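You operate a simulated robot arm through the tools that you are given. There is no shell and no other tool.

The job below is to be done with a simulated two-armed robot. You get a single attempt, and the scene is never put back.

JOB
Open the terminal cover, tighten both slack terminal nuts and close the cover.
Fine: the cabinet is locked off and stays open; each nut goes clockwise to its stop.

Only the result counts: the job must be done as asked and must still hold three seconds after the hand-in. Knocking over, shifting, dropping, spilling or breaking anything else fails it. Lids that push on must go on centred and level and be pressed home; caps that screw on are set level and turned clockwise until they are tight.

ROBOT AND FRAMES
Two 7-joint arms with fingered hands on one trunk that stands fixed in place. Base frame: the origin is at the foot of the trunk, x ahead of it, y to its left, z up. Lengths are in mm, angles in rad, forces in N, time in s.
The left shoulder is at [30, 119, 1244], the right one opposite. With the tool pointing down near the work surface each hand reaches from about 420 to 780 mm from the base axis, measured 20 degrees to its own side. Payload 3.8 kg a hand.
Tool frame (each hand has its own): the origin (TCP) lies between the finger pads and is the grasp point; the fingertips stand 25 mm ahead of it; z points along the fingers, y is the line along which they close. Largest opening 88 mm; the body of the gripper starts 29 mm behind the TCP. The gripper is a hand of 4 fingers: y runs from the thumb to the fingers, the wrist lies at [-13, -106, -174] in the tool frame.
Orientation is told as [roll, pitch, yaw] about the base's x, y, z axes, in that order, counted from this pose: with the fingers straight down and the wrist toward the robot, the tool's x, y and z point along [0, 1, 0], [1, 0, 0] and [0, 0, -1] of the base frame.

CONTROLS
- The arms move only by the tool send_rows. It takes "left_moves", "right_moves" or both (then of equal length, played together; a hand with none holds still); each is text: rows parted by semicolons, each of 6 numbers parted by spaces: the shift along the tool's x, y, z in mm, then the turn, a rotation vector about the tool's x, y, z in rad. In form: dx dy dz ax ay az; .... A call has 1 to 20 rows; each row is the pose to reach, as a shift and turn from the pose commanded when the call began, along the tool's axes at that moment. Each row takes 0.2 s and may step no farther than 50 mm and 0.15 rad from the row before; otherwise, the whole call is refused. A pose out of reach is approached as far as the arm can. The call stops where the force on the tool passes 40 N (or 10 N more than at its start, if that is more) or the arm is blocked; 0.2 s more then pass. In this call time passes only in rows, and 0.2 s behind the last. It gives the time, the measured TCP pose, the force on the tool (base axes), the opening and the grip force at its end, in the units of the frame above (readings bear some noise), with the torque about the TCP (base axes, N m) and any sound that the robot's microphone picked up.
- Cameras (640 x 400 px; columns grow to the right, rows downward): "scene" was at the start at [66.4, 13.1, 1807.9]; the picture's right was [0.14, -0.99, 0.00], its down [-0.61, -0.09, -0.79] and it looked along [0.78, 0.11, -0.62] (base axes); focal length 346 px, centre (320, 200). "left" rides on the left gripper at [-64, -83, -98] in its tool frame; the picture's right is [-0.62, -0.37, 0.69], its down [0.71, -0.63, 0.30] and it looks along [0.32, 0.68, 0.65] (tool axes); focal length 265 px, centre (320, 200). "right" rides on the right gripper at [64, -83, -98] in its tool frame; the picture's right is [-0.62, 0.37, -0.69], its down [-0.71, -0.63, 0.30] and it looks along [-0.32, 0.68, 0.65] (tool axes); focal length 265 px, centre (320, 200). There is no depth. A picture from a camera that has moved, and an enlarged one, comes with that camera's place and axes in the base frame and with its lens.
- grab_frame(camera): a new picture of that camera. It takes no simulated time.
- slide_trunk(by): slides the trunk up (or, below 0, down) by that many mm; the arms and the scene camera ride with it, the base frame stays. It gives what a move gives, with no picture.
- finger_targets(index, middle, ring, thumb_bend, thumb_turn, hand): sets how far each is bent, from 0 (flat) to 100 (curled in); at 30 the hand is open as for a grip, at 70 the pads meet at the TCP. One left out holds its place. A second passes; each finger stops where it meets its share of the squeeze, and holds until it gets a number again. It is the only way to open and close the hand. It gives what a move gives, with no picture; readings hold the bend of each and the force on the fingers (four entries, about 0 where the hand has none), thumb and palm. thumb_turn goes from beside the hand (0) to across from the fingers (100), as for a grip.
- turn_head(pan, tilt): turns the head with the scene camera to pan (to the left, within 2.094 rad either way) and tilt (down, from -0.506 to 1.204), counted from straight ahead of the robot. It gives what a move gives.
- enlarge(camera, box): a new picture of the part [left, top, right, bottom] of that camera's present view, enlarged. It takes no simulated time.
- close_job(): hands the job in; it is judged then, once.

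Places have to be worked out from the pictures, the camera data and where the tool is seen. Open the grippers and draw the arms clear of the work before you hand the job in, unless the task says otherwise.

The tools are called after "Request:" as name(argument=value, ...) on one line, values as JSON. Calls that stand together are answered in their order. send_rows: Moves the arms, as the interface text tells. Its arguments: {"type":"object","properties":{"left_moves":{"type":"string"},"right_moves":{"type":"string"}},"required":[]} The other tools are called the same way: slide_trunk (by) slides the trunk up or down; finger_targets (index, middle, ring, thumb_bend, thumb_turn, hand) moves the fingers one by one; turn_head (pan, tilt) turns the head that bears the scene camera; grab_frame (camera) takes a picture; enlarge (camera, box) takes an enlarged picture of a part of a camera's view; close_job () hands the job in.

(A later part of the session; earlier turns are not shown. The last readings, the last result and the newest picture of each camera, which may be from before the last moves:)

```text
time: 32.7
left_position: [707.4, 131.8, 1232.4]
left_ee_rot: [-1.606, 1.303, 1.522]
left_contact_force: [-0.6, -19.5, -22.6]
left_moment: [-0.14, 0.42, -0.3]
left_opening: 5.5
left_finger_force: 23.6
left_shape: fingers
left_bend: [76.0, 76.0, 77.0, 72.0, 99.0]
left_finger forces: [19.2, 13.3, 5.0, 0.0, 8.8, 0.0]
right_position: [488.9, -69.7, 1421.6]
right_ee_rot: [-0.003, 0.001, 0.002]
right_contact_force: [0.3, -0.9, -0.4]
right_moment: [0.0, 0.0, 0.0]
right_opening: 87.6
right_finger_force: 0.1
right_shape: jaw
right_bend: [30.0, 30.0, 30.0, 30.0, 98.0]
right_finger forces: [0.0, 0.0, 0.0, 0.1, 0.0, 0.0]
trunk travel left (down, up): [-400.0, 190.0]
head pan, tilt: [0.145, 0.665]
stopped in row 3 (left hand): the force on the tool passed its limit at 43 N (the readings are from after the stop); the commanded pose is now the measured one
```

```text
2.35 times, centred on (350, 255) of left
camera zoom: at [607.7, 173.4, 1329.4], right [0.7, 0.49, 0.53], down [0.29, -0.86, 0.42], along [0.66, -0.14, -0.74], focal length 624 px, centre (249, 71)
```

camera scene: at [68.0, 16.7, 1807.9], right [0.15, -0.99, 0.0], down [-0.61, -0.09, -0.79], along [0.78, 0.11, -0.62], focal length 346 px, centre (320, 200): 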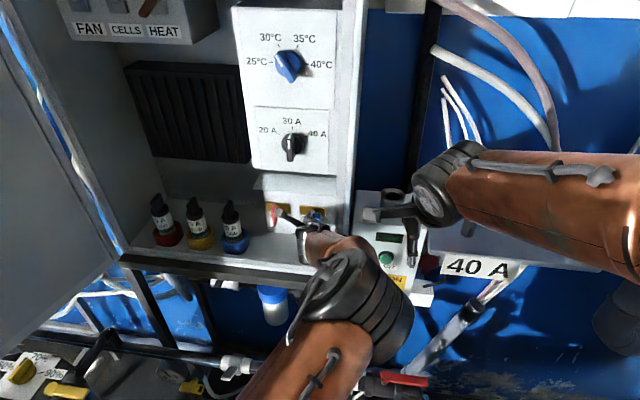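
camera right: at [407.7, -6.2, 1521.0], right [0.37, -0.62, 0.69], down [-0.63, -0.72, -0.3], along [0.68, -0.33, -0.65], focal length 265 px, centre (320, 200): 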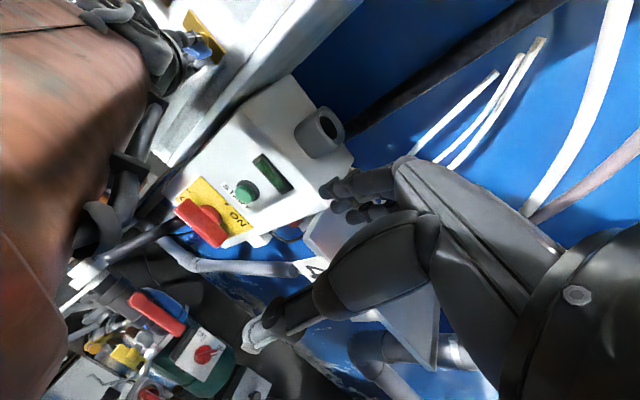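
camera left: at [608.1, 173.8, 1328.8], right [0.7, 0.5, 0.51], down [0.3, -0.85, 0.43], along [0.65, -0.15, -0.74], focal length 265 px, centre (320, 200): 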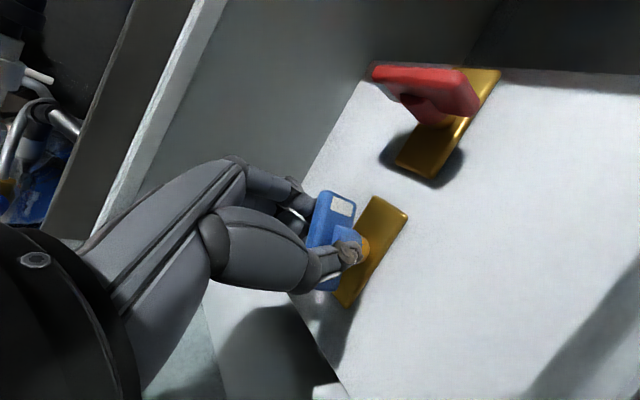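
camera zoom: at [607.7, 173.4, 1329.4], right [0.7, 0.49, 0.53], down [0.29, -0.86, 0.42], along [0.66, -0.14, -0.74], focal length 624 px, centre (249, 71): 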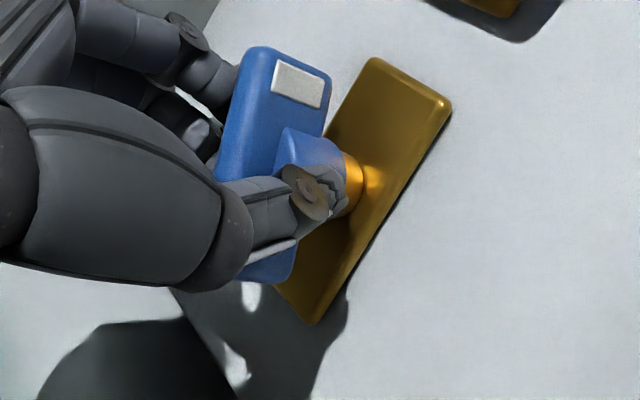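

The scene camera's own position has shifted sideways, so the robot body is being pushed. My forearm is probably bearing on the top corner of the open cover at this roll angle, which makes the stop reading ambiguous. I'll release the wing, back off 40 mm and roll the hand back to wrist-left.

Request:
finger_targets(hand="left", index=46, middle=46, ring=46, thumb_bend=46)

Request:
send_rows(left_moves="0 0 -15 0 0 0; 0 0 -30 0 0 0; 0 0 -45 0 0 0")

Request:
enlarge(camera="left", box=[270, 100, 530, 340])

Request:
grab_frame(camera="scene")

```text
time: 33.7
left_position: [705.2, 134.0, 1232.2]
left_ee_rot: [-1.608, 1.303, 1.523]
left_contact_force: [1.2, -0.5, -0.1]
left_moment: [0.0, 0.0, -0.01]
left_opening: 49.8
left_finger_force: 0.0
left_shape: fingers
left_bend: [46.0, 46.0, 46.0, 46.0, 100.0]
left_finger forces: [0.1, 0.0, 0.1, 0.1, 0.0, 0.0]
right_position: [489.5, -67.2, 1422.1]
right_ee_rot: [-0.006, -0.003, 0.002]
right_contact_force: [-0.4, -0.3, 0.1]
right_moment: [-0.01, -0.03, 0.0]
right_opening: 87.7
right_finger_force: 0.1
right_shape: jaw
right_bend: [30.0, 30.0, 30.0, 30.0, 98.0]
right_finger forces: [0.0, 0.1, 0.0, 0.0, 0.0, 0.1]
trunk travel left (down, up): [-400.0, 190.0]
head pan, tilt: [0.145, 0.665]
```

```text
time: 34.5
left_position: [658.4, 131.5, 1229.7]
left_ee_rot: [-1.593, 1.298, 1.537]
left_contact_force: [-0.9, 0.3, 1.0]
left_moment: [-0.01, 0.03, 0.04]
left_opening: 49.9
left_finger_force: 0.1
left_shape: fingers
left_bend: [46.0, 46.0, 46.0, 46.0, 100.0]
left_finger forces: [0.1, 0.1, 0.0, 0.0, 0.0, 0.1]
right_position: [487.5, -72.0, 1422.5]
right_ee_rot: [-0.005, -0.002, 0.0]
right_contact_force: [0.1, -0.9, 0.0]
right_moment: [0.0, 0.04, -0.04]
right_opening: 87.5
right_finger_force: 0.0
right_shape: jaw
right_bend: [30.0, 30.0, 30.0, 30.0, 98.0]
right_finger forces: [0.0, 0.0, 0.0, 0.0, 0.0, 0.0]
trunk travel left (down, up): [-400.0, 190.0]
head pan, tilt: [0.145, 0.665]
```

```text
1.67 times, centred on (400, 220) of left
camera zoom: at [560.5, 171.9, 1327.4], right [0.7, 0.49, 0.53], down [0.29, -0.86, 0.42], along [0.66, -0.14, -0.74], focal length 442 px, centre (187, 167)
```

zoom: 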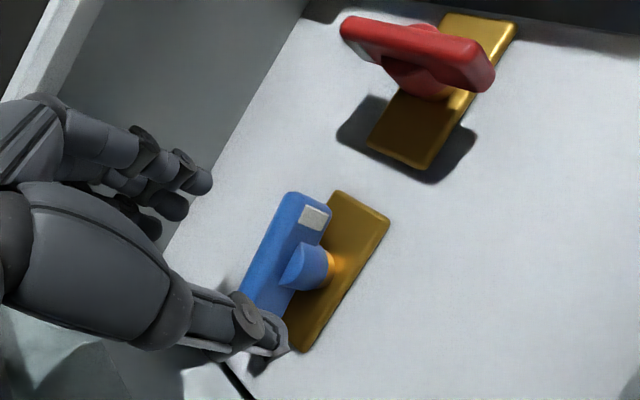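

```text
taken
camera scene: at [64.4, 17.5, 1807.6], right [0.14, -0.99, 0.0], down [-0.61, -0.09, -0.79], along [0.78, 0.11, -0.62], focal length 346 px, centre (320, 200)
```

scene: 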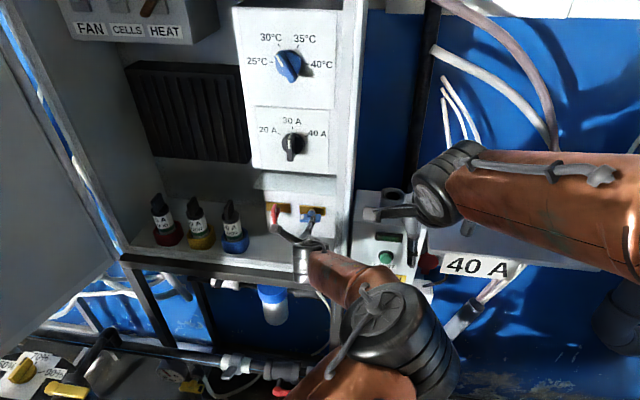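

The blue wing is free and stays put. Now I'll roll the hand back counter-clockwise to wrist-left so the arm unfolds away from the cover.

Request:
send_rows(left_moves="0 0 0 0 0 -0.14; 0 0 0 0 0 -0.28; 0 0 0 0 0 -0.42; 0 0 0 0 0 -0.56; 0 0 0 0 0 -0.7; 0 0 0 0 0 -0.84; 0 0 0 0 0 -0.98; 0 0 0 0 0 -1.12; 0 0 0 0 0 -1.26; 0 0 0 0 0 -1.4; 0 0 0 0 0 -1.54; 0 0 0 0 0 -1.68; 0 0 0 0 0 -1.84")

Request:
grab_frame(camera="scene")

Request:
enlarge(camera="scene", box=[250, 180, 350, 250])

Request:
grab_frame(camera="left")

```text
refused: row 13 steps farther than a row can; nothing moved
```

```text
taken
camera scene: at [64.4, 17.5, 1807.6], right [0.14, -0.99, 0.0], down [-0.61, -0.09, -0.79], along [0.78, 0.11, -0.62], focal length 346 px, centre (320, 200)
```

scene: 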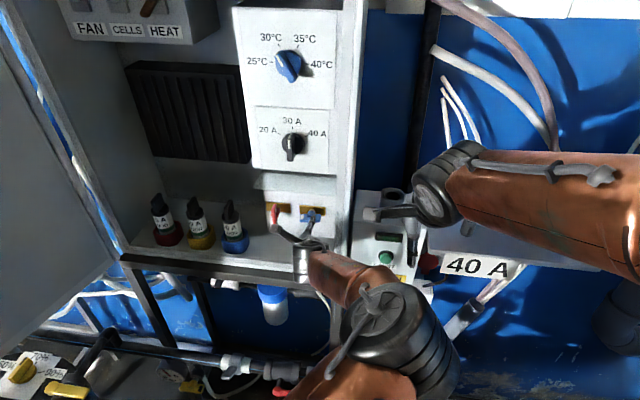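

```text
5.71 times, centred on (300, 215) of scene
camera zoom: at [64.4, 17.5, 1807.6], right [0.14, -0.99, 0.0], down [-0.61, -0.09, -0.79], along [0.78, 0.11, -0.62], focal length 1974 px, centre (434, 114)
```

zoom: 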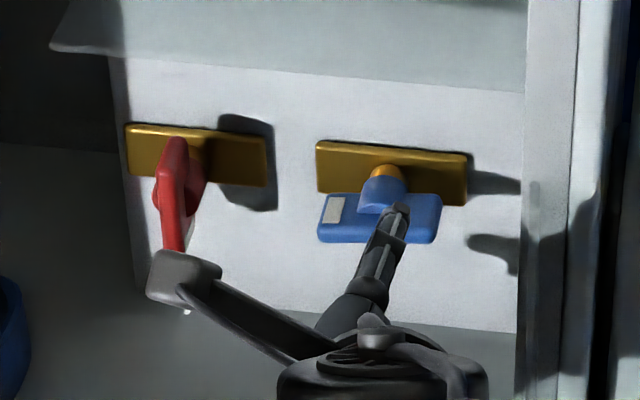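

```text
taken
camera left: at [560.5, 171.9, 1327.4], right [0.7, 0.49, 0.53], down [0.29, -0.86, 0.42], along [0.66, -0.14, -0.74], focal length 265 px, centre (320, 200)
```

left: 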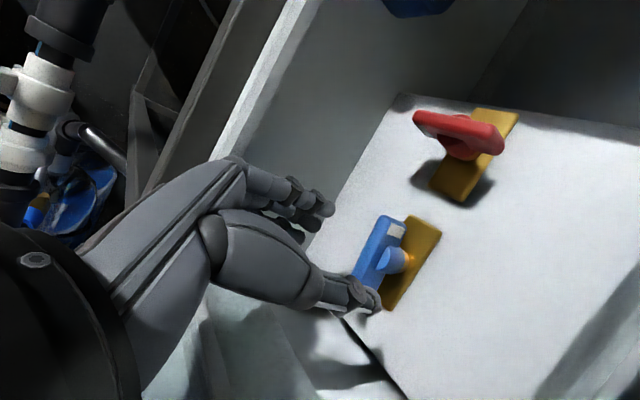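

That call was refused on step size only. The picture does show the blue wing now lying almost horizontal. I'll resend the roll-back with even steps.

Request:
send_rows(left_moves="0 0 0 0 0 -0.13; 0 0 0 0 0 -0.26; 0 0 0 0 0 -0.39; 0 0 0 0 0 -0.52; 0 0 0 0 0 -0.65; 0 0 0 0 0 -0.78; 0 0 0 0 0 -0.91; 0 0 0 0 0 -1.04; 0 0 0 0 0 -1.17; 0 0 0 0 0 -1.3; 0 0 0 0 0 -1.43; 0 0 0 0 0 -1.56; 0 0 0 0 0 -1.69; 0 0 0 0 0 -1.82")

Request:
grab_frame(camera="scene")

Request:
enlarge(camera="scene", box=[250, 180, 350, 250])

Request:
grab_frame(camera="left")

```text
time: 37.5
left_position: [662.2, 128.6, 1232.6]
left_ee_rot: [1.581, 0.022, -1.583]
left_contact_force: [-0.2, -0.3, -1.1]
left_moment: [0.01, 0.0, -0.01]
left_opening: 49.8
left_finger_force: 0.1
left_shape: fingers
left_bend: [46.0, 46.0, 46.0, 46.0, 100.0]
left_finger forces: [0.0, 0.0, 0.0, 0.0, 0.0, 0.0]
right_position: [489.7, -72.8, 1422.4]
right_ee_rot: [-0.001, 0.001, 0.0]
right_contact_force: [0.6, -0.2, 0.7]
right_moment: [0.0, 0.0, -0.03]
right_opening: 87.6
right_finger_force: 0.0
right_shape: jaw
right_bend: [30.0, 30.0, 30.0, 30.0, 98.0]
right_finger forces: [0.0, 0.1, 0.0, 0.1, 0.1, 0.0]
trunk travel left (down, up): [-400.0, 190.0]
head pan, tilt: [0.145, 0.665]
```

```text
taken
camera scene: at [66.8, 13.5, 1807.8], right [0.14, -0.99, 0.0], down [-0.61, -0.09, -0.79], along [0.78, 0.11, -0.62], focal length 346 px, centre (320, 200)
```

scene: 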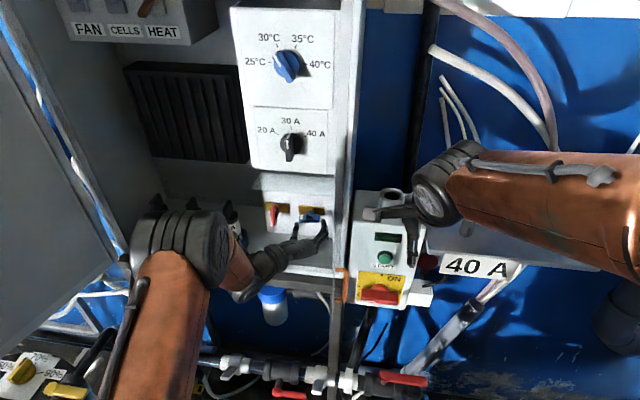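

```text
5.71 times, centred on (300, 215) of scene
camera zoom: at [66.8, 13.5, 1807.8], right [0.14, -0.99, 0.0], down [-0.61, -0.09, -0.79], along [0.78, 0.11, -0.62], focal length 1974 px, centre (434, 114)
```

zoom: 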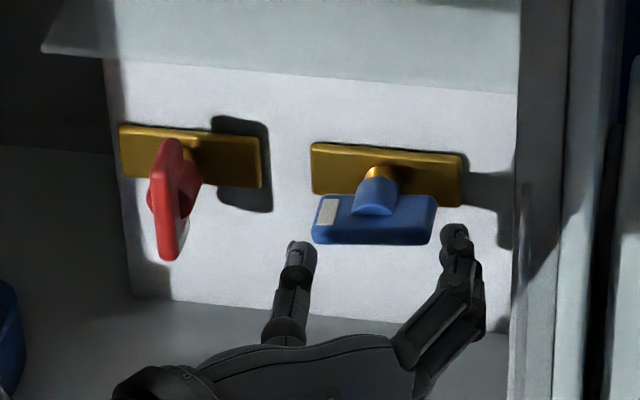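

```text
taken
camera left: at [564.9, 213.9, 1169.8], right [0.7, 0.37, -0.61], down [0.31, 0.61, 0.73], along [0.64, -0.7, 0.32], focal length 265 px, centre (320, 200)
```

left: 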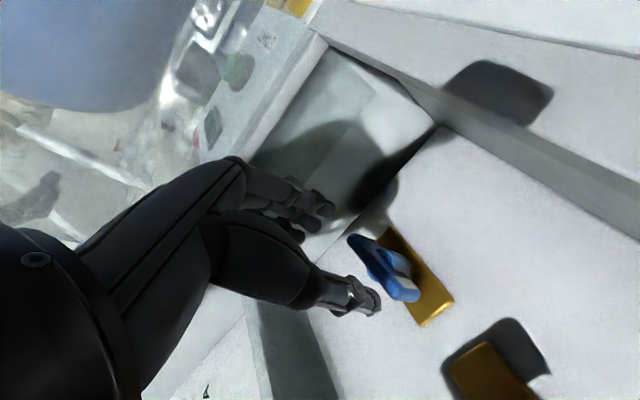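

The body lean has vanished, so the forearm had indeed been touching the cover. The blue wing is now about 86° past vertical. To test whether it is truly at its stop, I'll close the hand and press its right end down from above, which needs no roll and keeps the arm clear.

Request:
send_rows(left_moves="0 0 -24 0 0 0; 20 8 -24 0 0 0; 40 16 -24 0 0 0; 54 25 -24 0 0 0")

Request:
finger_targets(hand="left", index=70, middle=70, ring=70, thumb_bend=70)

Request:
grab_frame(camera="left")

Request:
enlarge(camera="scene", box=[240, 170, 360, 270])

```text
time: 38.5
left_position: [638.0, 110.4, 1282.9]
left_ee_rot: [1.577, 0.023, -1.575]
left_contact_force: [-4.8, 17.2, -3.0]
left_moment: [0.04, -0.1, -0.46]
left_opening: 49.6
left_finger_force: 8.6
left_shape: fingers
left_bend: [46.0, 54.0, 46.0, 46.0, 100.0]
left_finger forces: [0.0, 17.4, 0.1, 0.1, 0.0, 0.0]
right_position: [488.4, -69.5, 1422.5]
right_ee_rot: [-0.003, -0.001, 0.0]
right_contact_force: [-0.4, -0.6, 0.0]
right_moment: [0.03, 0.02, 0.02]
right_opening: 87.6
right_finger_force: 0.0
right_shape: jaw
right_bend: [30.0, 30.0, 30.0, 30.0, 98.0]
right_finger forces: [0.0, 0.1, 0.1, 0.1, 0.1, 0.0]
trunk travel left (down, up): [-400.0, 190.0]
head pan, tilt: [0.145, 0.665]
```

```text
time: 39.5
left_position: [637.4, 102.5, 1283.6]
left_ee_rot: [1.58, 0.024, -1.585]
left_contact_force: [0.9, 0.2, -0.2]
left_moment: [0.01, 0.02, 0.03]
left_opening: 0.0
left_finger_force: 0.1
left_shape: fingers
left_bend: [70.0, 70.0, 70.0, 70.0, 100.0]
left_finger forces: [0.0, 0.0, 0.1, 0.0, 0.0, 0.1]
right_position: [490.3, -73.6, 1421.5]
right_ee_rot: [0.0, 0.0, 0.0]
right_contact_force: [0.6, -0.4, -0.3]
right_moment: [0.02, 0.02, 0.0]
right_opening: 87.6
right_finger_force: 0.1
right_shape: jaw
right_bend: [30.0, 30.0, 30.0, 30.0, 98.0]
right_finger forces: [0.0, 0.0, 0.0, 0.1, 0.0, 0.0]
trunk travel left (down, up): [-400.0, 190.0]
head pan, tilt: [0.145, 0.665]
```

```text
taken
camera left: at [540.3, 188.0, 1222.0], right [0.7, 0.37, -0.6], down [0.31, 0.61, 0.73], along [0.64, -0.7, 0.31], focal length 265 px, centre (320, 200)
```

left: 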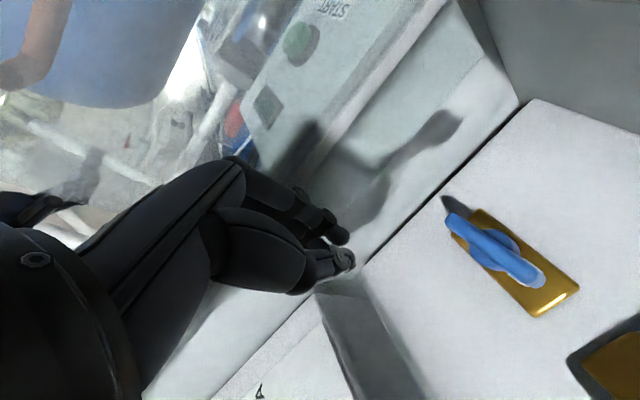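

```text
4.00 times, centred on (300, 220) of scene
camera zoom: at [66.5, 13.4, 1807.9], right [0.14, -0.99, 0.0], down [-0.61, -0.09, -0.79], along [0.78, 0.11, -0.62], focal length 1382 px, centre (400, 120)
```

zoom: 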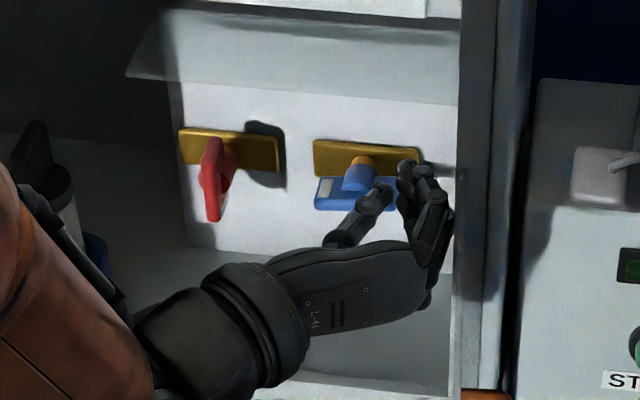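

The finger brushed the cover but is clear now that the hand is closed. I'll advance above the right end of the blue wing.

Request:
send_rows(left_moves="0 0 20 0 0 0; 0 0 40 0 0 0; 0 0 60 0 0 0; 0 0 66 0 0 0")

Request:
grab_frame(camera="left")

Request:
enlarge(camera="scene", box=[260, 180, 350, 250])

```text
time: 40.5
left_position: [703.4, 101.5, 1286.1]
left_ee_rot: [1.58, 0.023, -1.583]
left_contact_force: [0.6, 3.2, -1.4]
left_moment: [0.01, -0.03, -0.05]
left_opening: 0.0
left_finger_force: 1.0
left_shape: fingers
left_bend: [70.0, 70.0, 70.0, 70.0, 100.0]
left_finger forces: [0.0, 3.0, 0.0, 0.0, 0.1, 0.1]
right_position: [488.8, -71.3, 1421.9]
right_ee_rot: [-0.002, 0.0, 0.001]
right_contact_force: [0.4, -0.7, -0.7]
right_moment: [0.02, 0.0, 0.04]
right_opening: 87.5
right_finger_force: 0.0
right_shape: jaw
right_bend: [30.0, 30.0, 30.0, 30.0, 98.0]
right_finger forces: [0.1, 0.1, 0.0, 0.1, 0.1, 0.0]
trunk travel left (down, up): [-400.0, 190.0]
head pan, tilt: [0.145, 0.665]
```

```text
taken
camera left: at [606.7, 188.8, 1223.6], right [0.7, 0.37, -0.61], down [0.31, 0.61, 0.73], along [0.64, -0.7, 0.31], focal length 265 px, centre (320, 200)
```

left: 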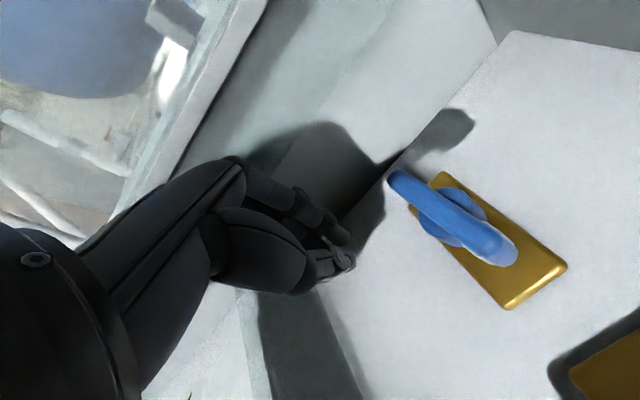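

```text
5.71 times, centred on (305, 215) of scene
camera zoom: at [66.5, 14.2, 1807.8], right [0.15, -0.99, 0.0], down [-0.61, -0.09, -0.79], along [0.78, 0.11, -0.62], focal length 1974 px, centre (406, 114)
```

zoom: 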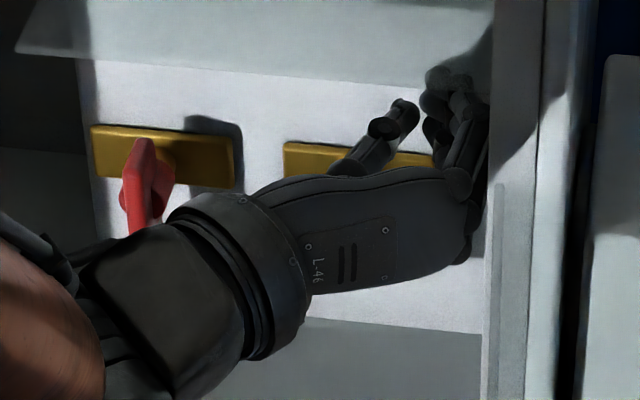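

The fingers lightly graze the housing's right wall. I'll shift a few mm left and press down gradually onto the wing's right end.

Request:
send_rows(left_moves="0 -6 0 0 0 0; -6 -6 0 0 0 0; -12 -6 0 0 0 0; -16 -6 0 0 0 0; -20 -6 0 0 0 0; -24 -6 0 0 0 0; -28 -6 0 0 0 0; -32 -6 0 0 0 0")

Request:
grab_frame(camera="left")

```text
time: 42.3
left_position: [703.1, 109.1, 1252.7]
left_ee_rot: [1.579, 0.023, -1.584]
left_contact_force: [-0.5, 0.8, -0.4]
left_moment: [0.03, 0.01, -0.03]
left_opening: 0.2
left_finger_force: 0.0
left_shape: fingers
left_bend: [70.0, 70.0, 70.0, 70.0, 100.0]
left_finger forces: [0.0, 0.1, 0.0, 0.0, 0.0, 0.0]
right_position: [489.2, -73.6, 1421.9]
right_ee_rot: [0.001, -0.002, 0.001]
right_contact_force: [-0.4, 0.1, -0.4]
right_moment: [0.0, -0.01, 0.0]
right_opening: 87.4
right_finger_force: 0.0
right_shape: jaw
right_bend: [30.0, 30.0, 30.0, 30.0, 98.0]
right_finger forces: [0.1, 0.1, 0.0, 0.0, 0.1, 0.0]
trunk travel left (down, up): [-400.0, 190.0]
head pan, tilt: [0.145, 0.665]
```

```text
taken
camera left: at [606.2, 193.7, 1191.4], right [0.7, 0.37, -0.6], down [0.31, 0.61, 0.73], along [0.64, -0.7, 0.31], focal length 265 px, centre (320, 200)
```

left: 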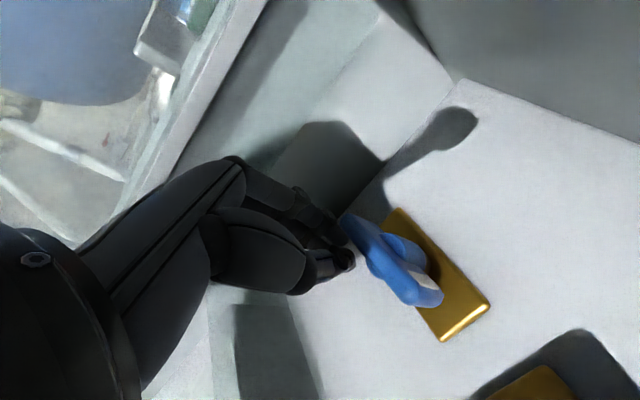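

There's no contact yet at z≈1253, and the fingertips are now just above the wing end. I'll continue pressing down in small steps.

Request:
send_rows(left_moves="-3 0 0 0 0 0; -6 0 0 0 0 0; -9 0 0 0 0 0; -12 0 0 0 0 0; -15 0 0 0 0 0; -18 0 0 0 0 0")

Request:
grab_frame(camera="left")

Request:
enlarge(camera="scene", box=[260, 180, 350, 250])

```text
time: 43.7
left_position: [702.4, 107.1, 1238.0]
left_ee_rot: [1.583, 0.024, -1.584]
left_contact_force: [0.5, -1.1, 7.9]
left_moment: [0.1, -0.01, -0.01]
left_opening: 1.2
left_finger_force: 3.9
left_shape: fingers
left_bend: [70.0, 70.0, 70.0, 69.0, 100.0]
left_finger forces: [0.0, 0.0, 0.0, 0.0, 7.3, 0.0]
right_position: [487.8, -74.5, 1423.3]
right_ee_rot: [-0.001, -0.002, 0.001]
right_contact_force: [-0.2, -0.9, -1.5]
right_moment: [-0.04, -0.01, -0.02]
right_opening: 87.6
right_finger_force: 0.1
right_shape: jaw
right_bend: [30.0, 30.0, 30.0, 30.0, 98.0]
right_finger forces: [0.0, 0.0, 0.0, 0.0, 0.0, 0.0]
trunk travel left (down, up): [-400.0, 190.0]
head pan, tilt: [0.145, 0.665]
```

```text
taken
camera left: at [606.1, 193.5, 1174.5], right [0.71, 0.37, -0.6], down [0.3, 0.61, 0.73], along [0.64, -0.7, 0.32], focal length 265 px, centre (320, 200)
```

left: 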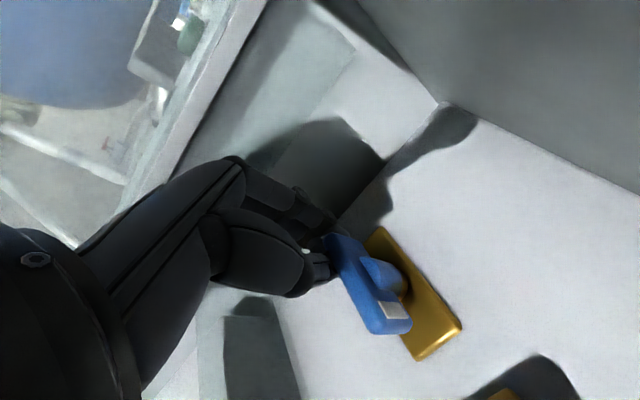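

```text
5.71 times, centred on (305, 215) of scene
camera zoom: at [65.5, 12.7, 1808.0], right [0.14, -0.99, 0.0], down [-0.61, -0.09, -0.79], along [0.78, 0.11, -0.62], focal length 1974 px, centre (406, 114)
```

zoom: 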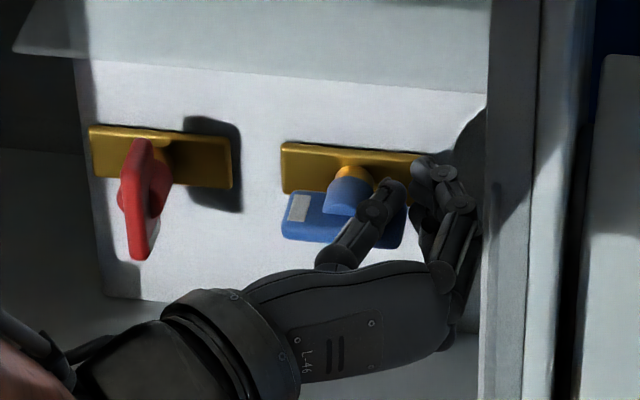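

The thumb now bears on the wing's right half with about 8 N. I'll push further down to see whether the wing turns or resists.

Request:
send_rows(left_moves="-2 0 0 0 0 0; -4 0 0 0 0 0; -6 0 0 0 0 0; -8 0 0 0 0 0; -10 0 0 0 0 0")

Request:
grab_frame(camera="left")

Request:
enlarge(camera="scene", box=[260, 180, 350, 250])

```text
time: 44.9
left_position: [703.5, 106.2, 1228.2]
left_ee_rot: [1.588, 0.023, -1.582]
left_contact_force: [2.9, -1.6, 22.1]
left_moment: [0.31, 0.04, -0.03]
left_opening: 9.4
left_finger_force: 10.5
left_shape: fingers
left_bend: [70.0, 70.0, 70.0, 66.0, 100.0]
left_finger forces: [0.0, 0.1, 0.1, 0.0, 20.9, 0.0]
right_position: [488.0, -74.8, 1422.3]
right_ee_rot: [0.0, -0.001, 0.0]
right_contact_force: [0.7, -0.1, -0.3]
right_moment: [-0.03, 0.0, 0.0]
right_opening: 87.6
right_finger_force: 0.0
right_shape: jaw
right_bend: [30.0, 30.0, 30.0, 30.0, 98.0]
right_finger forces: [0.0, 0.0, 0.1, 0.0, 0.0, 0.1]
trunk travel left (down, up): [-400.0, 190.0]
head pan, tilt: [0.145, 0.665]
```

```text
taken
camera left: at [605.8, 192.9, 1165.8], right [0.71, 0.37, -0.6], down [0.3, 0.61, 0.73], along [0.64, -0.7, 0.32], focal length 265 px, centre (320, 200)
```

left: 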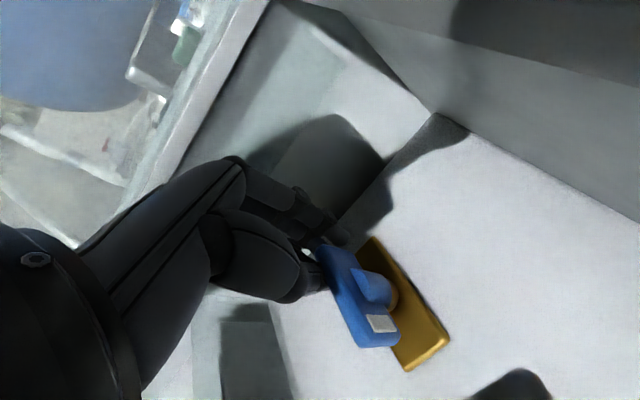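

```text
5.71 times, centred on (305, 215) of scene
camera zoom: at [63.6, 11.9, 1808.1], right [0.14, -0.99, 0.0], down [-0.61, -0.09, -0.79], along [0.78, 0.11, -0.62], focal length 1974 px, centre (406, 114)
```

zoom: 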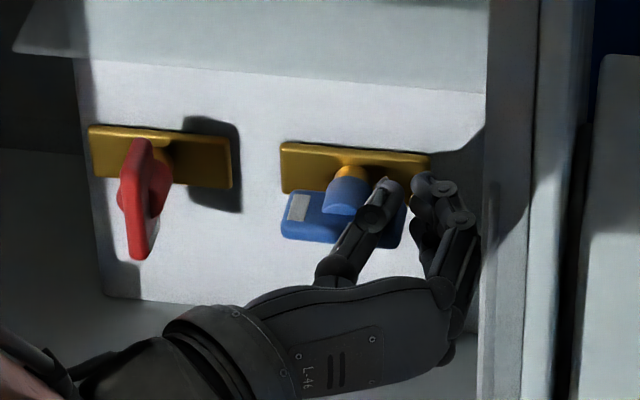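

The force has climbed to 22 N and the wing isn't rotating. I'll press a bit harder to be sure it's at its stop.

Request:
send_rows(left_moves="-3 0 0 0 0 0; -6 0 0 0 0 0; -9 0 0 0 0 0; -12 0 0 0 0 0; -15 0 0 0 0 0")

Request:
grab_frame(camera="left")

Request:
enlarge(camera="scene", box=[260, 180, 350, 250])

```text
time: 46.1
left_position: [700.0, 108.4, 1216.9]
left_ee_rot: [1.591, 0.021, -1.585]
left_contact_force: [-7.0, -3.4, 29.6]
left_moment: [0.45, -0.2, 0.11]
left_opening: 18.8
left_finger_force: 15.0
left_shape: fingers
left_bend: [70.0, 70.0, 70.0, 63.0, 100.0]
left_finger forces: [0.0, 0.0, 0.1, 0.1, 30.8, 0.1]
right_position: [483.8, -75.8, 1423.4]
right_ee_rot: [0.0, -0.003, 0.0]
right_contact_force: [-0.3, 0.0, -0.5]
right_moment: [0.03, -0.01, -0.01]
right_opening: 87.9
right_finger_force: 0.1
right_shape: jaw
right_bend: [30.0, 30.0, 30.0, 30.0, 98.0]
right_finger forces: [0.0, 0.0, 0.0, 0.0, 0.0, 0.0]
trunk travel left (down, up): [-400.0, 190.0]
head pan, tilt: [0.145, 0.665]
```

```text
taken
camera left: at [603.6, 193.8, 1152.5], right [0.71, 0.37, -0.6], down [0.3, 0.61, 0.73], along [0.64, -0.7, 0.32], focal length 265 px, centre (320, 200)
```

left: 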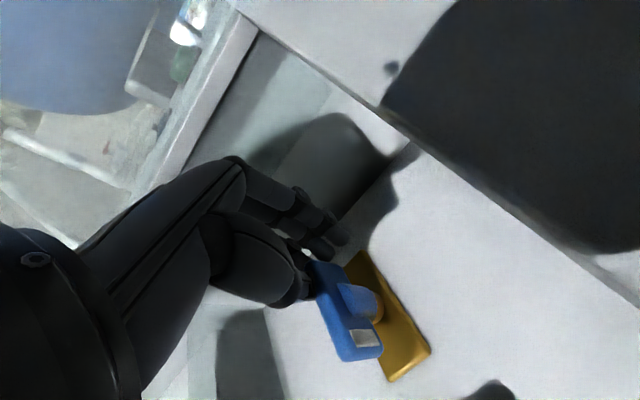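

```text
5.71 times, centred on (305, 215) of scene
camera zoom: at [60.1, 11.5, 1808.1], right [0.14, -0.99, 0.0], down [-0.61, -0.09, -0.79], along [0.78, 0.11, -0.61], focal length 1974 px, centre (406, 114)
```

zoom: 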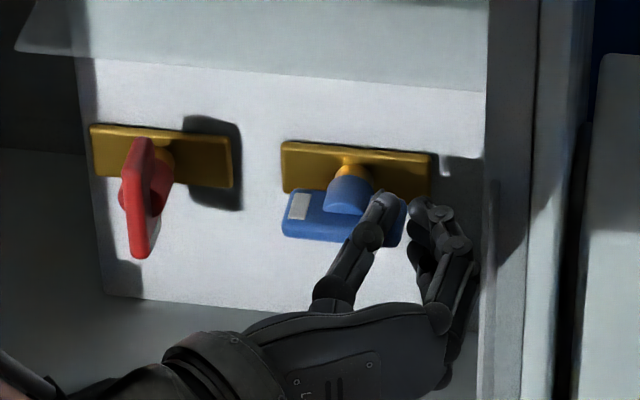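

With about 30 N on its end (roughly 0.5 N·m) the blue wing doesn't move, so the blue nut is at its stop. I'll lift off, back out and line up in front of the red nut, which sits at about 7° clockwise from vertical.

Request:
send_rows(left_moves="10 0 0 0 0 0; 25 0 0 0 0 0; 38 0 0 0 0 0; 38 0 -40 0 0 0; 38 0 -80 0 0 0")

Request:
grab_frame(camera="left")

Request:
enlarge(camera="scene", box=[250, 180, 350, 250])

```text
time: 47.3
left_position: [622.3, 110.7, 1247.6]
left_ee_rot: [1.581, 0.026, -1.583]
left_contact_force: [-0.5, -0.5, 0.3]
left_moment: [-0.01, 0.01, 0.0]
left_opening: 0.1
left_finger_force: 0.1
left_shape: fingers
left_bend: [70.0, 70.0, 70.0, 70.0, 100.0]
left_finger forces: [0.0, 0.1, 0.0, 0.0, 0.1, 0.0]
right_position: [488.2, -74.7, 1422.5]
right_ee_rot: [-0.001, -0.001, 0.0]
right_contact_force: [0.0, -0.2, -0.4]
right_moment: [-0.03, -0.03, 0.01]
right_opening: 87.7
right_finger_force: 0.1
right_shape: jaw
right_bend: [30.0, 30.0, 30.0, 30.0, 98.0]
right_finger forces: [0.0, 0.1, 0.0, 0.1, 0.0, 0.0]
trunk travel left (down, up): [-400.0, 190.0]
head pan, tilt: [0.145, 0.665]
```

```text
taken
camera left: at [525.1, 196.3, 1185.5], right [0.7, 0.37, -0.6], down [0.31, 0.61, 0.73], along [0.64, -0.7, 0.31], focal length 265 px, centre (320, 200)
```

left: 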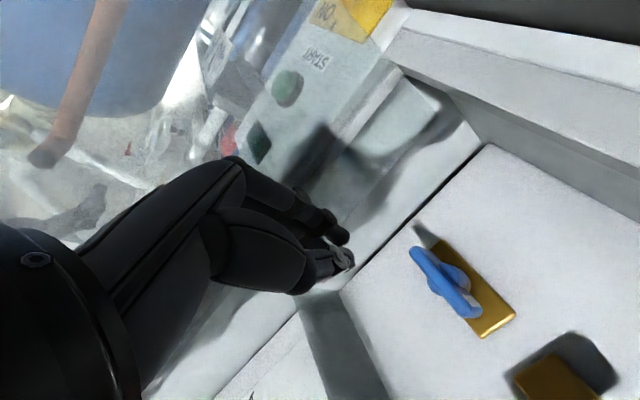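

```text
5.71 times, centred on (300, 215) of scene
camera zoom: at [65.2, 13.2, 1807.9], right [0.14, -0.99, 0.0], down [-0.61, -0.09, -0.79], along [0.78, 0.11, -0.62], focal length 1974 px, centre (434, 114)
```

zoom: 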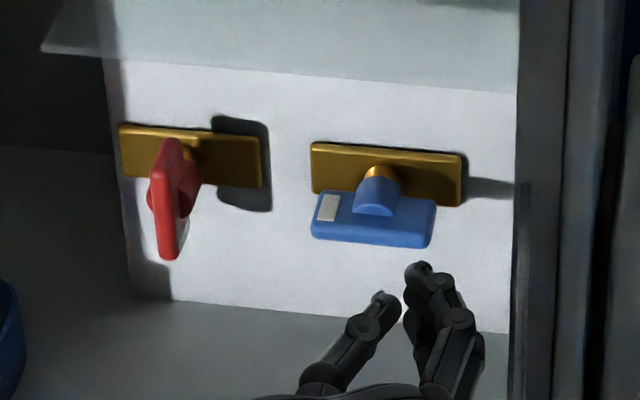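

The blue wing is now exactly horizontal and stable. I'll move across to the red nut with the hand partly open.

Request:
send_rows(left_moves="-4 -30 -5 0 0 0.02; -9 -60 -5 0 0 0.05; -14 -90 0 0 0 0.08; -18.5 -115.5 5 0 0 0.09")

Request:
finger_targets(hand="left", index=46, middle=46, ring=46, thumb_bend=46)

Request:
grab_frame(camera="left")

Request:
enlarge(camera="scene", box=[210, 170, 350, 270])

```text
time: 48.3
left_position: [629.9, 228.8, 1231.9]
left_ee_rot: [1.581, 0.115, -1.584]
left_contact_force: [-0.5, 0.0, 0.1]
left_moment: [0.01, -0.03, 0.02]
left_opening: 0.0
left_finger_force: 0.1
left_shape: fingers
left_bend: [70.0, 70.0, 70.0, 70.0, 100.0]
left_finger forces: [0.1, 0.0, 0.1, 0.0, 0.1, 0.1]
right_position: [488.6, -72.4, 1422.1]
right_ee_rot: [-0.002, 0.0, 0.0]
right_contact_force: [-1.6, -0.5, -0.4]
right_moment: [0.0, 0.01, 0.01]
right_opening: 87.4
right_finger_force: 0.0
right_shape: jaw
right_bend: [30.0, 30.0, 30.0, 30.0, 98.0]
right_finger forces: [0.0, 0.0, 0.0, 0.0, 0.0, 0.1]
trunk travel left (down, up): [-400.0, 190.0]
head pan, tilt: [0.145, 0.665]
```

```text
time: 49.3
left_position: [631.7, 226.8, 1231.4]
left_ee_rot: [1.579, 0.112, -1.585]
left_contact_force: [-0.1, -0.8, -0.2]
left_moment: [0.01, 0.0, 0.0]
left_opening: 49.5
left_finger_force: 0.1
left_shape: fingers
left_bend: [46.0, 46.0, 46.0, 46.0, 100.0]
left_finger forces: [0.0, 0.1, 0.0, 0.0, 0.0, 0.0]
right_position: [489.5, -74.7, 1422.3]
right_ee_rot: [0.0, 0.002, 0.0]
right_contact_force: [-0.4, -0.7, -1.0]
right_moment: [-0.01, 0.01, 0.0]
right_opening: 87.7
right_finger_force: 0.1
right_shape: jaw
right_bend: [30.0, 30.0, 30.0, 30.0, 98.0]
right_finger forces: [0.0, 0.0, 0.0, 0.0, 0.0, 0.0]
trunk travel left (down, up): [-400.0, 190.0]
head pan, tilt: [0.145, 0.665]
```

```text
taken
camera left: at [533.6, 318.3, 1177.2], right [0.7, 0.43, -0.57], down [0.3, 0.54, 0.78], along [0.64, -0.72, 0.25], focal length 265 px, centre (320, 200)
```

left: 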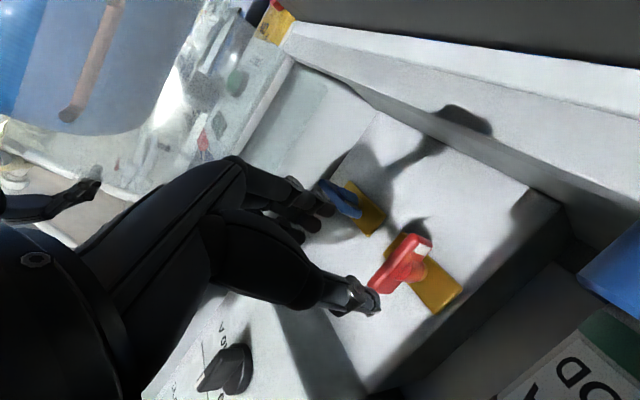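

```text
4.00 times, centred on (280, 220) of scene
camera zoom: at [66.5, 13.3, 1807.9], right [0.14, -0.99, 0.0], down [-0.61, -0.09, -0.79], along [0.78, 0.11, -0.62], focal length 1382 px, centre (480, 120)
```

zoom: 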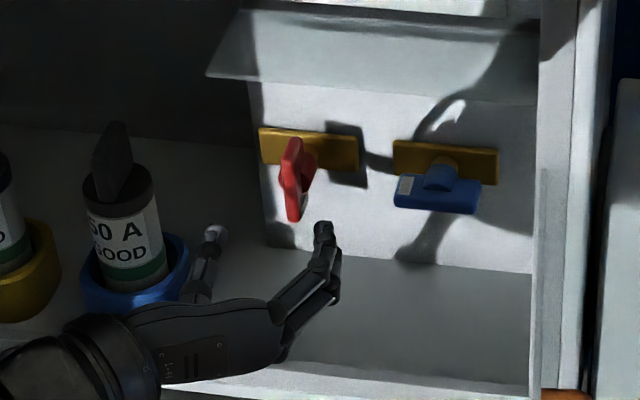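

The red wing lies on the tool axis and is well aligned, and there is clearance to the blue fuse. I'll advance to straddle it.

Request:
send_rows(left_moves="0 0 20 0 0 0; 0 0 40 0 0 0; 0 0 60 0 0 0; 0 0 74 0 0 0")

Request:
grab_frame(camera="left")

Request:
enlarge(camera="scene", box=[210, 170, 350, 270])

```text
time: 50.3
left_position: [704.8, 222.9, 1234.6]
left_ee_rot: [1.579, 0.114, -1.583]
left_contact_force: [-0.8, 0.2, 0.6]
left_moment: [0.03, 0.01, 0.0]
left_opening: 49.8
left_finger_force: 0.0
left_shape: fingers
left_bend: [46.0, 46.0, 46.0, 46.0, 100.0]
left_finger forces: [0.0, 0.0, 0.1, 0.1, 0.1, 0.1]
right_position: [489.2, -75.0, 1422.4]
right_ee_rot: [0.0, 0.001, 0.0]
right_contact_force: [0.3, -0.1, 0.5]
right_moment: [0.01, 0.05, 0.0]
right_opening: 87.5
right_finger_force: 0.1
right_shape: jaw
right_bend: [30.0, 30.0, 30.0, 30.0, 98.0]
right_finger forces: [0.0, 0.0, 0.0, 0.0, 0.0, 0.1]
trunk travel left (down, up): [-400.0, 190.0]
head pan, tilt: [0.145, 0.665]
```

```text
taken
camera left: at [607.6, 314.5, 1179.1], right [0.7, 0.43, -0.57], down [0.3, 0.54, 0.78], along [0.64, -0.72, 0.25], focal length 265 px, centre (320, 200)
```

left: 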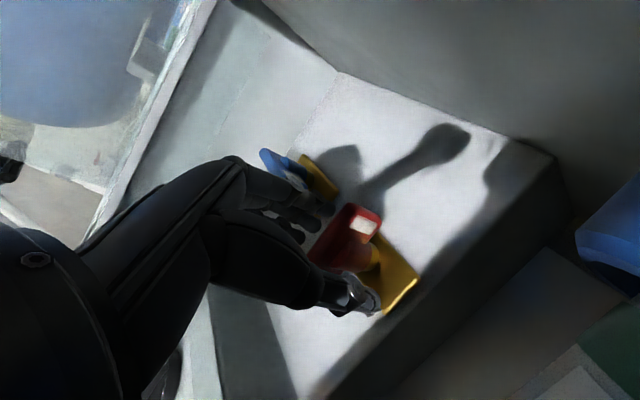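

```text
4.00 times, centred on (280, 220) of scene
camera zoom: at [67.0, 13.0, 1807.8], right [0.14, -0.99, 0.0], down [-0.61, -0.09, -0.79], along [0.78, 0.11, -0.62], focal length 1382 px, centre (480, 120)
```

zoom: 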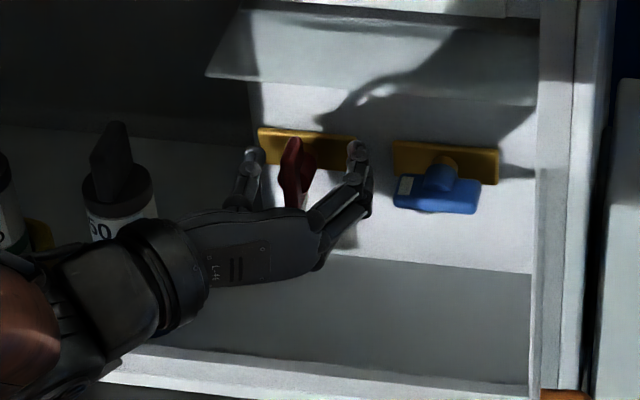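

The wing sits between thumb and fingers. I'll trim a few mm to centre on the nut and then close.

Request:
send_rows(left_moves="-3 -2 0 0 0 0; -5 -4 1 0 0 0")

Request:
finger_targets(hand="left", index=78, middle=78, ring=78, thumb_bend=78)

Request:
enlarge(camera="left", box=[270, 170, 430, 340])

Request:
enlarge(camera="scene", box=[230, 180, 350, 260])

```text
time: 50.9
left_position: [705.0, 228.7, 1228.6]
left_ee_rot: [1.579, 0.112, -1.582]
left_contact_force: [0.1, 0.2, 0.2]
left_moment: [0.0, 0.01, 0.0]
left_opening: 49.5
left_finger_force: 0.0
left_shape: fingers
left_bend: [46.0, 46.0, 46.0, 46.0, 100.0]
left_finger forces: [0.0, 0.0, 0.0, 0.0, 0.0, 0.0]
right_position: [488.6, -74.3, 1422.1]
right_ee_rot: [0.0, 0.0, -0.001]
right_contact_force: [-0.4, 0.4, -1.3]
right_moment: [0.02, -0.02, -0.01]
right_opening: 87.4
right_finger_force: 0.1
right_shape: jaw
right_bend: [30.0, 30.0, 30.0, 30.0, 98.0]
right_finger forces: [0.0, 0.0, 0.1, 0.1, 0.0, 0.0]
trunk travel left (down, up): [-400.0, 190.0]
head pan, tilt: [0.145, 0.665]
```

```text
time: 51.9
left_position: [706.5, 224.7, 1229.5]
left_ee_rot: [1.582, 0.115, -1.586]
left_contact_force: [8.2, -8.7, 5.7]
left_moment: [0.04, -0.06, -0.02]
left_opening: 4.2
left_finger_force: 18.0
left_shape: fingers
left_bend: [74.0, 75.0, 76.0, 68.0, 100.0]
left_finger forces: [9.8, 8.0, 4.5, 0.0, 12.4, 0.1]
right_position: [489.6, -76.0, 1421.8]
right_ee_rot: [0.0, 0.0, 0.001]
right_contact_force: [0.2, 0.6, 0.1]
right_moment: [-0.04, -0.03, -0.02]
right_opening: 87.7
right_finger_force: 0.0
right_shape: jaw
right_bend: [30.0, 30.0, 30.0, 30.0, 98.0]
right_finger forces: [0.0, 0.0, 0.0, 0.1, 0.1, 0.1]
trunk travel left (down, up): [-400.0, 190.0]
head pan, tilt: [0.145, 0.665]
```

```text
2.35 times, centred on (350, 255) of left
camera zoom: at [610.2, 316.5, 1174.7], right [0.71, 0.43, -0.57], down [0.3, 0.54, 0.79], along [0.64, -0.73, 0.25], focal length 624 px, centre (249, 71)
```

zoom: 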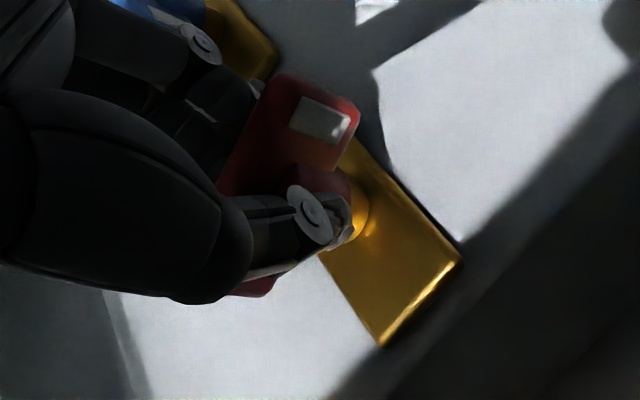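

```text
5.00 times, centred on (290, 220) of scene
camera zoom: at [67.7, 10.3, 1807.9], right [0.14, -0.99, 0.0], down [-0.61, -0.09, -0.79], along [0.78, 0.11, -0.62], focal length 1727 px, centre (470, 100)
```

zoom: 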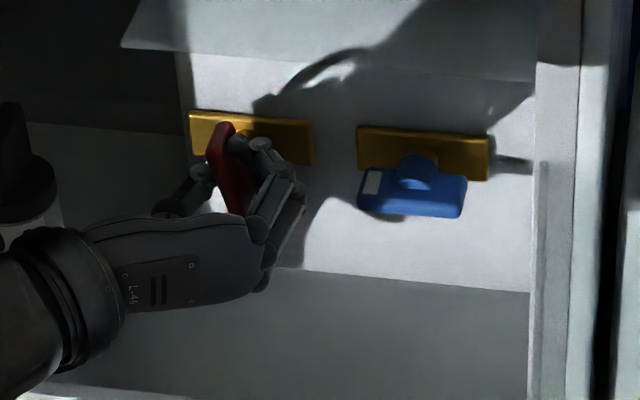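

The red wing is gripped at about 18 N. I'll now turn clockwise in steps.

Request:
send_rows(left_moves="0 0 0 0 0 0.1; 0 0 0 0 0 0.2; 0 0 0 0 0 0.3; 0 0 0 0 0 0.4; 0 0 0 0 0 0.5; 0 0 0 0 0 0.6")

Request:
grab_frame(camera="scene")

Request:
enlarge(camera="left", box=[270, 170, 430, 340])

```text
time: 53.3
left_position: [706.4, 226.1, 1227.6]
left_ee_rot: [1.583, 0.718, -1.578]
left_contact_force: [9.1, -10.1, 3.1]
left_moment: [0.0, -0.06, -0.11]
left_opening: 4.8
left_finger_force: 17.5
left_shape: fingers
left_bend: [74.0, 76.0, 77.0, 69.0, 100.0]
left_finger forces: [11.9, 6.7, 3.2, 0.0, 12.2, 0.0]
right_position: [490.8, -76.9, 1421.5]
right_ee_rot: [0.002, -0.001, 0.0]
right_contact_force: [-0.2, -1.2, 0.0]
right_moment: [-0.01, -0.01, 0.01]
right_opening: 87.5
right_finger_force: 0.2
right_shape: jaw
right_bend: [30.0, 30.0, 30.0, 30.0, 98.0]
right_finger forces: [0.0, 0.0, 0.0, 0.0, 0.0, 0.1]
trunk travel left (down, up): [-400.0, 190.0]
head pan, tilt: [0.145, 0.665]
```

```text
taken
camera scene: at [68.3, 9.8, 1807.8], right [0.14, -0.99, 0.0], down [-0.61, -0.09, -0.79], along [0.78, 0.12, -0.62], focal length 346 px, centre (320, 200)
```

scene: 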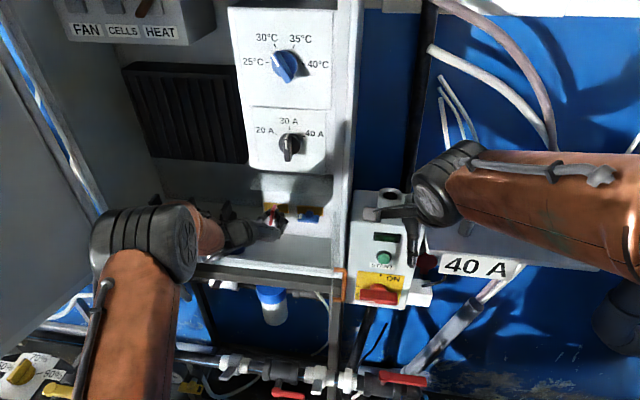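

```text
2.35 times, centred on (350, 255) of left
camera zoom: at [609.1, 331.8, 1234.1], right [0.7, 0.68, -0.22], down [0.3, 0.0, 0.95], along [0.65, -0.74, -0.2], focal length 624 px, centre (249, 71)
```

zoom: 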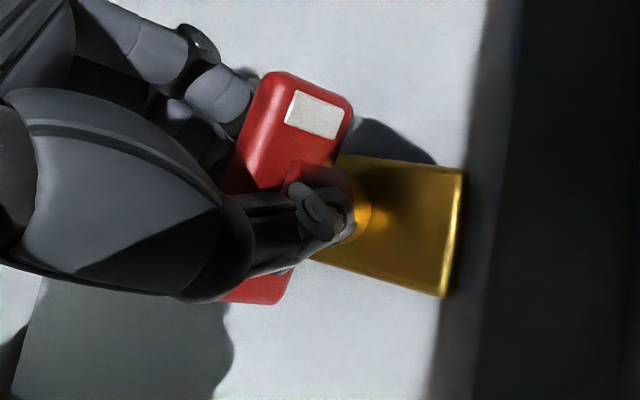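

It's following well, and the arm is clear of the fuses. I'll continue turning clockwise.

Request:
send_rows(left_moves="0 0 0 0 0 0.1; 0 0 0 0 0 0.2; 0 0 0 0 0 0.3; 0 0 0 0 0 0.4; 0 0 0 0 0 0.5; 0 0 0 0 0 0.6")

Request:
grab_frame(camera="scene")

Request:
enlarge(camera="left", box=[270, 170, 430, 340])

```text
time: 54.7
left_position: [707.4, 227.2, 1226.0]
left_ee_rot: [1.595, 1.318, -1.56]
left_contact_force: [5.0, -8.9, -6.6]
left_moment: [0.02, 0.05, -0.13]
left_opening: 4.6
left_finger_force: 17.1
left_shape: fingers
left_bend: [74.0, 76.0, 77.0, 69.0, 99.0]
left_finger forces: [12.8, 7.1, 2.9, 0.0, 11.7, 0.0]
right_position: [491.2, -75.6, 1421.1]
right_ee_rot: [0.0, 0.001, 0.001]
right_contact_force: [0.6, -0.7, 0.1]
right_moment: [0.01, -0.02, 0.0]
right_opening: 87.7
right_finger_force: 0.0
right_shape: jaw
right_bend: [30.0, 30.0, 30.0, 30.0, 98.0]
right_finger forces: [0.0, 0.0, 0.0, 0.0, 0.0, 0.1]
trunk travel left (down, up): [-400.0, 190.0]
head pan, tilt: [0.145, 0.665]
```

```text
taken
camera scene: at [69.1, 10.5, 1807.7], right [0.14, -0.99, 0.0], down [-0.61, -0.09, -0.79], along [0.78, 0.12, -0.62], focal length 346 px, centre (320, 200)
```

scene: 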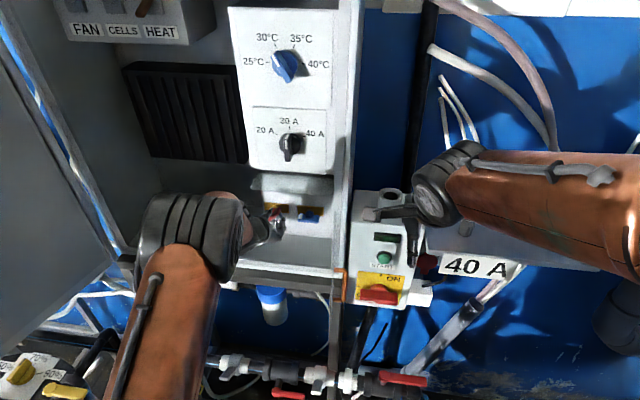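

```text
2.35 times, centred on (350, 255) of left
camera zoom: at [608.5, 311.1, 1291.6], right [0.7, 0.68, 0.21], down [0.29, -0.54, 0.79], along [0.65, -0.49, -0.58], focal length 624 px, centre (249, 71)
```

zoom: 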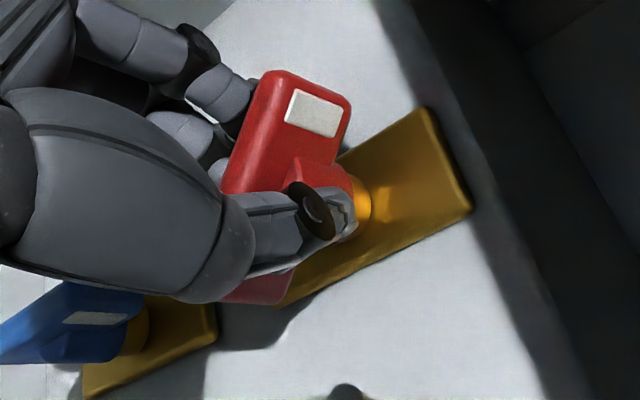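

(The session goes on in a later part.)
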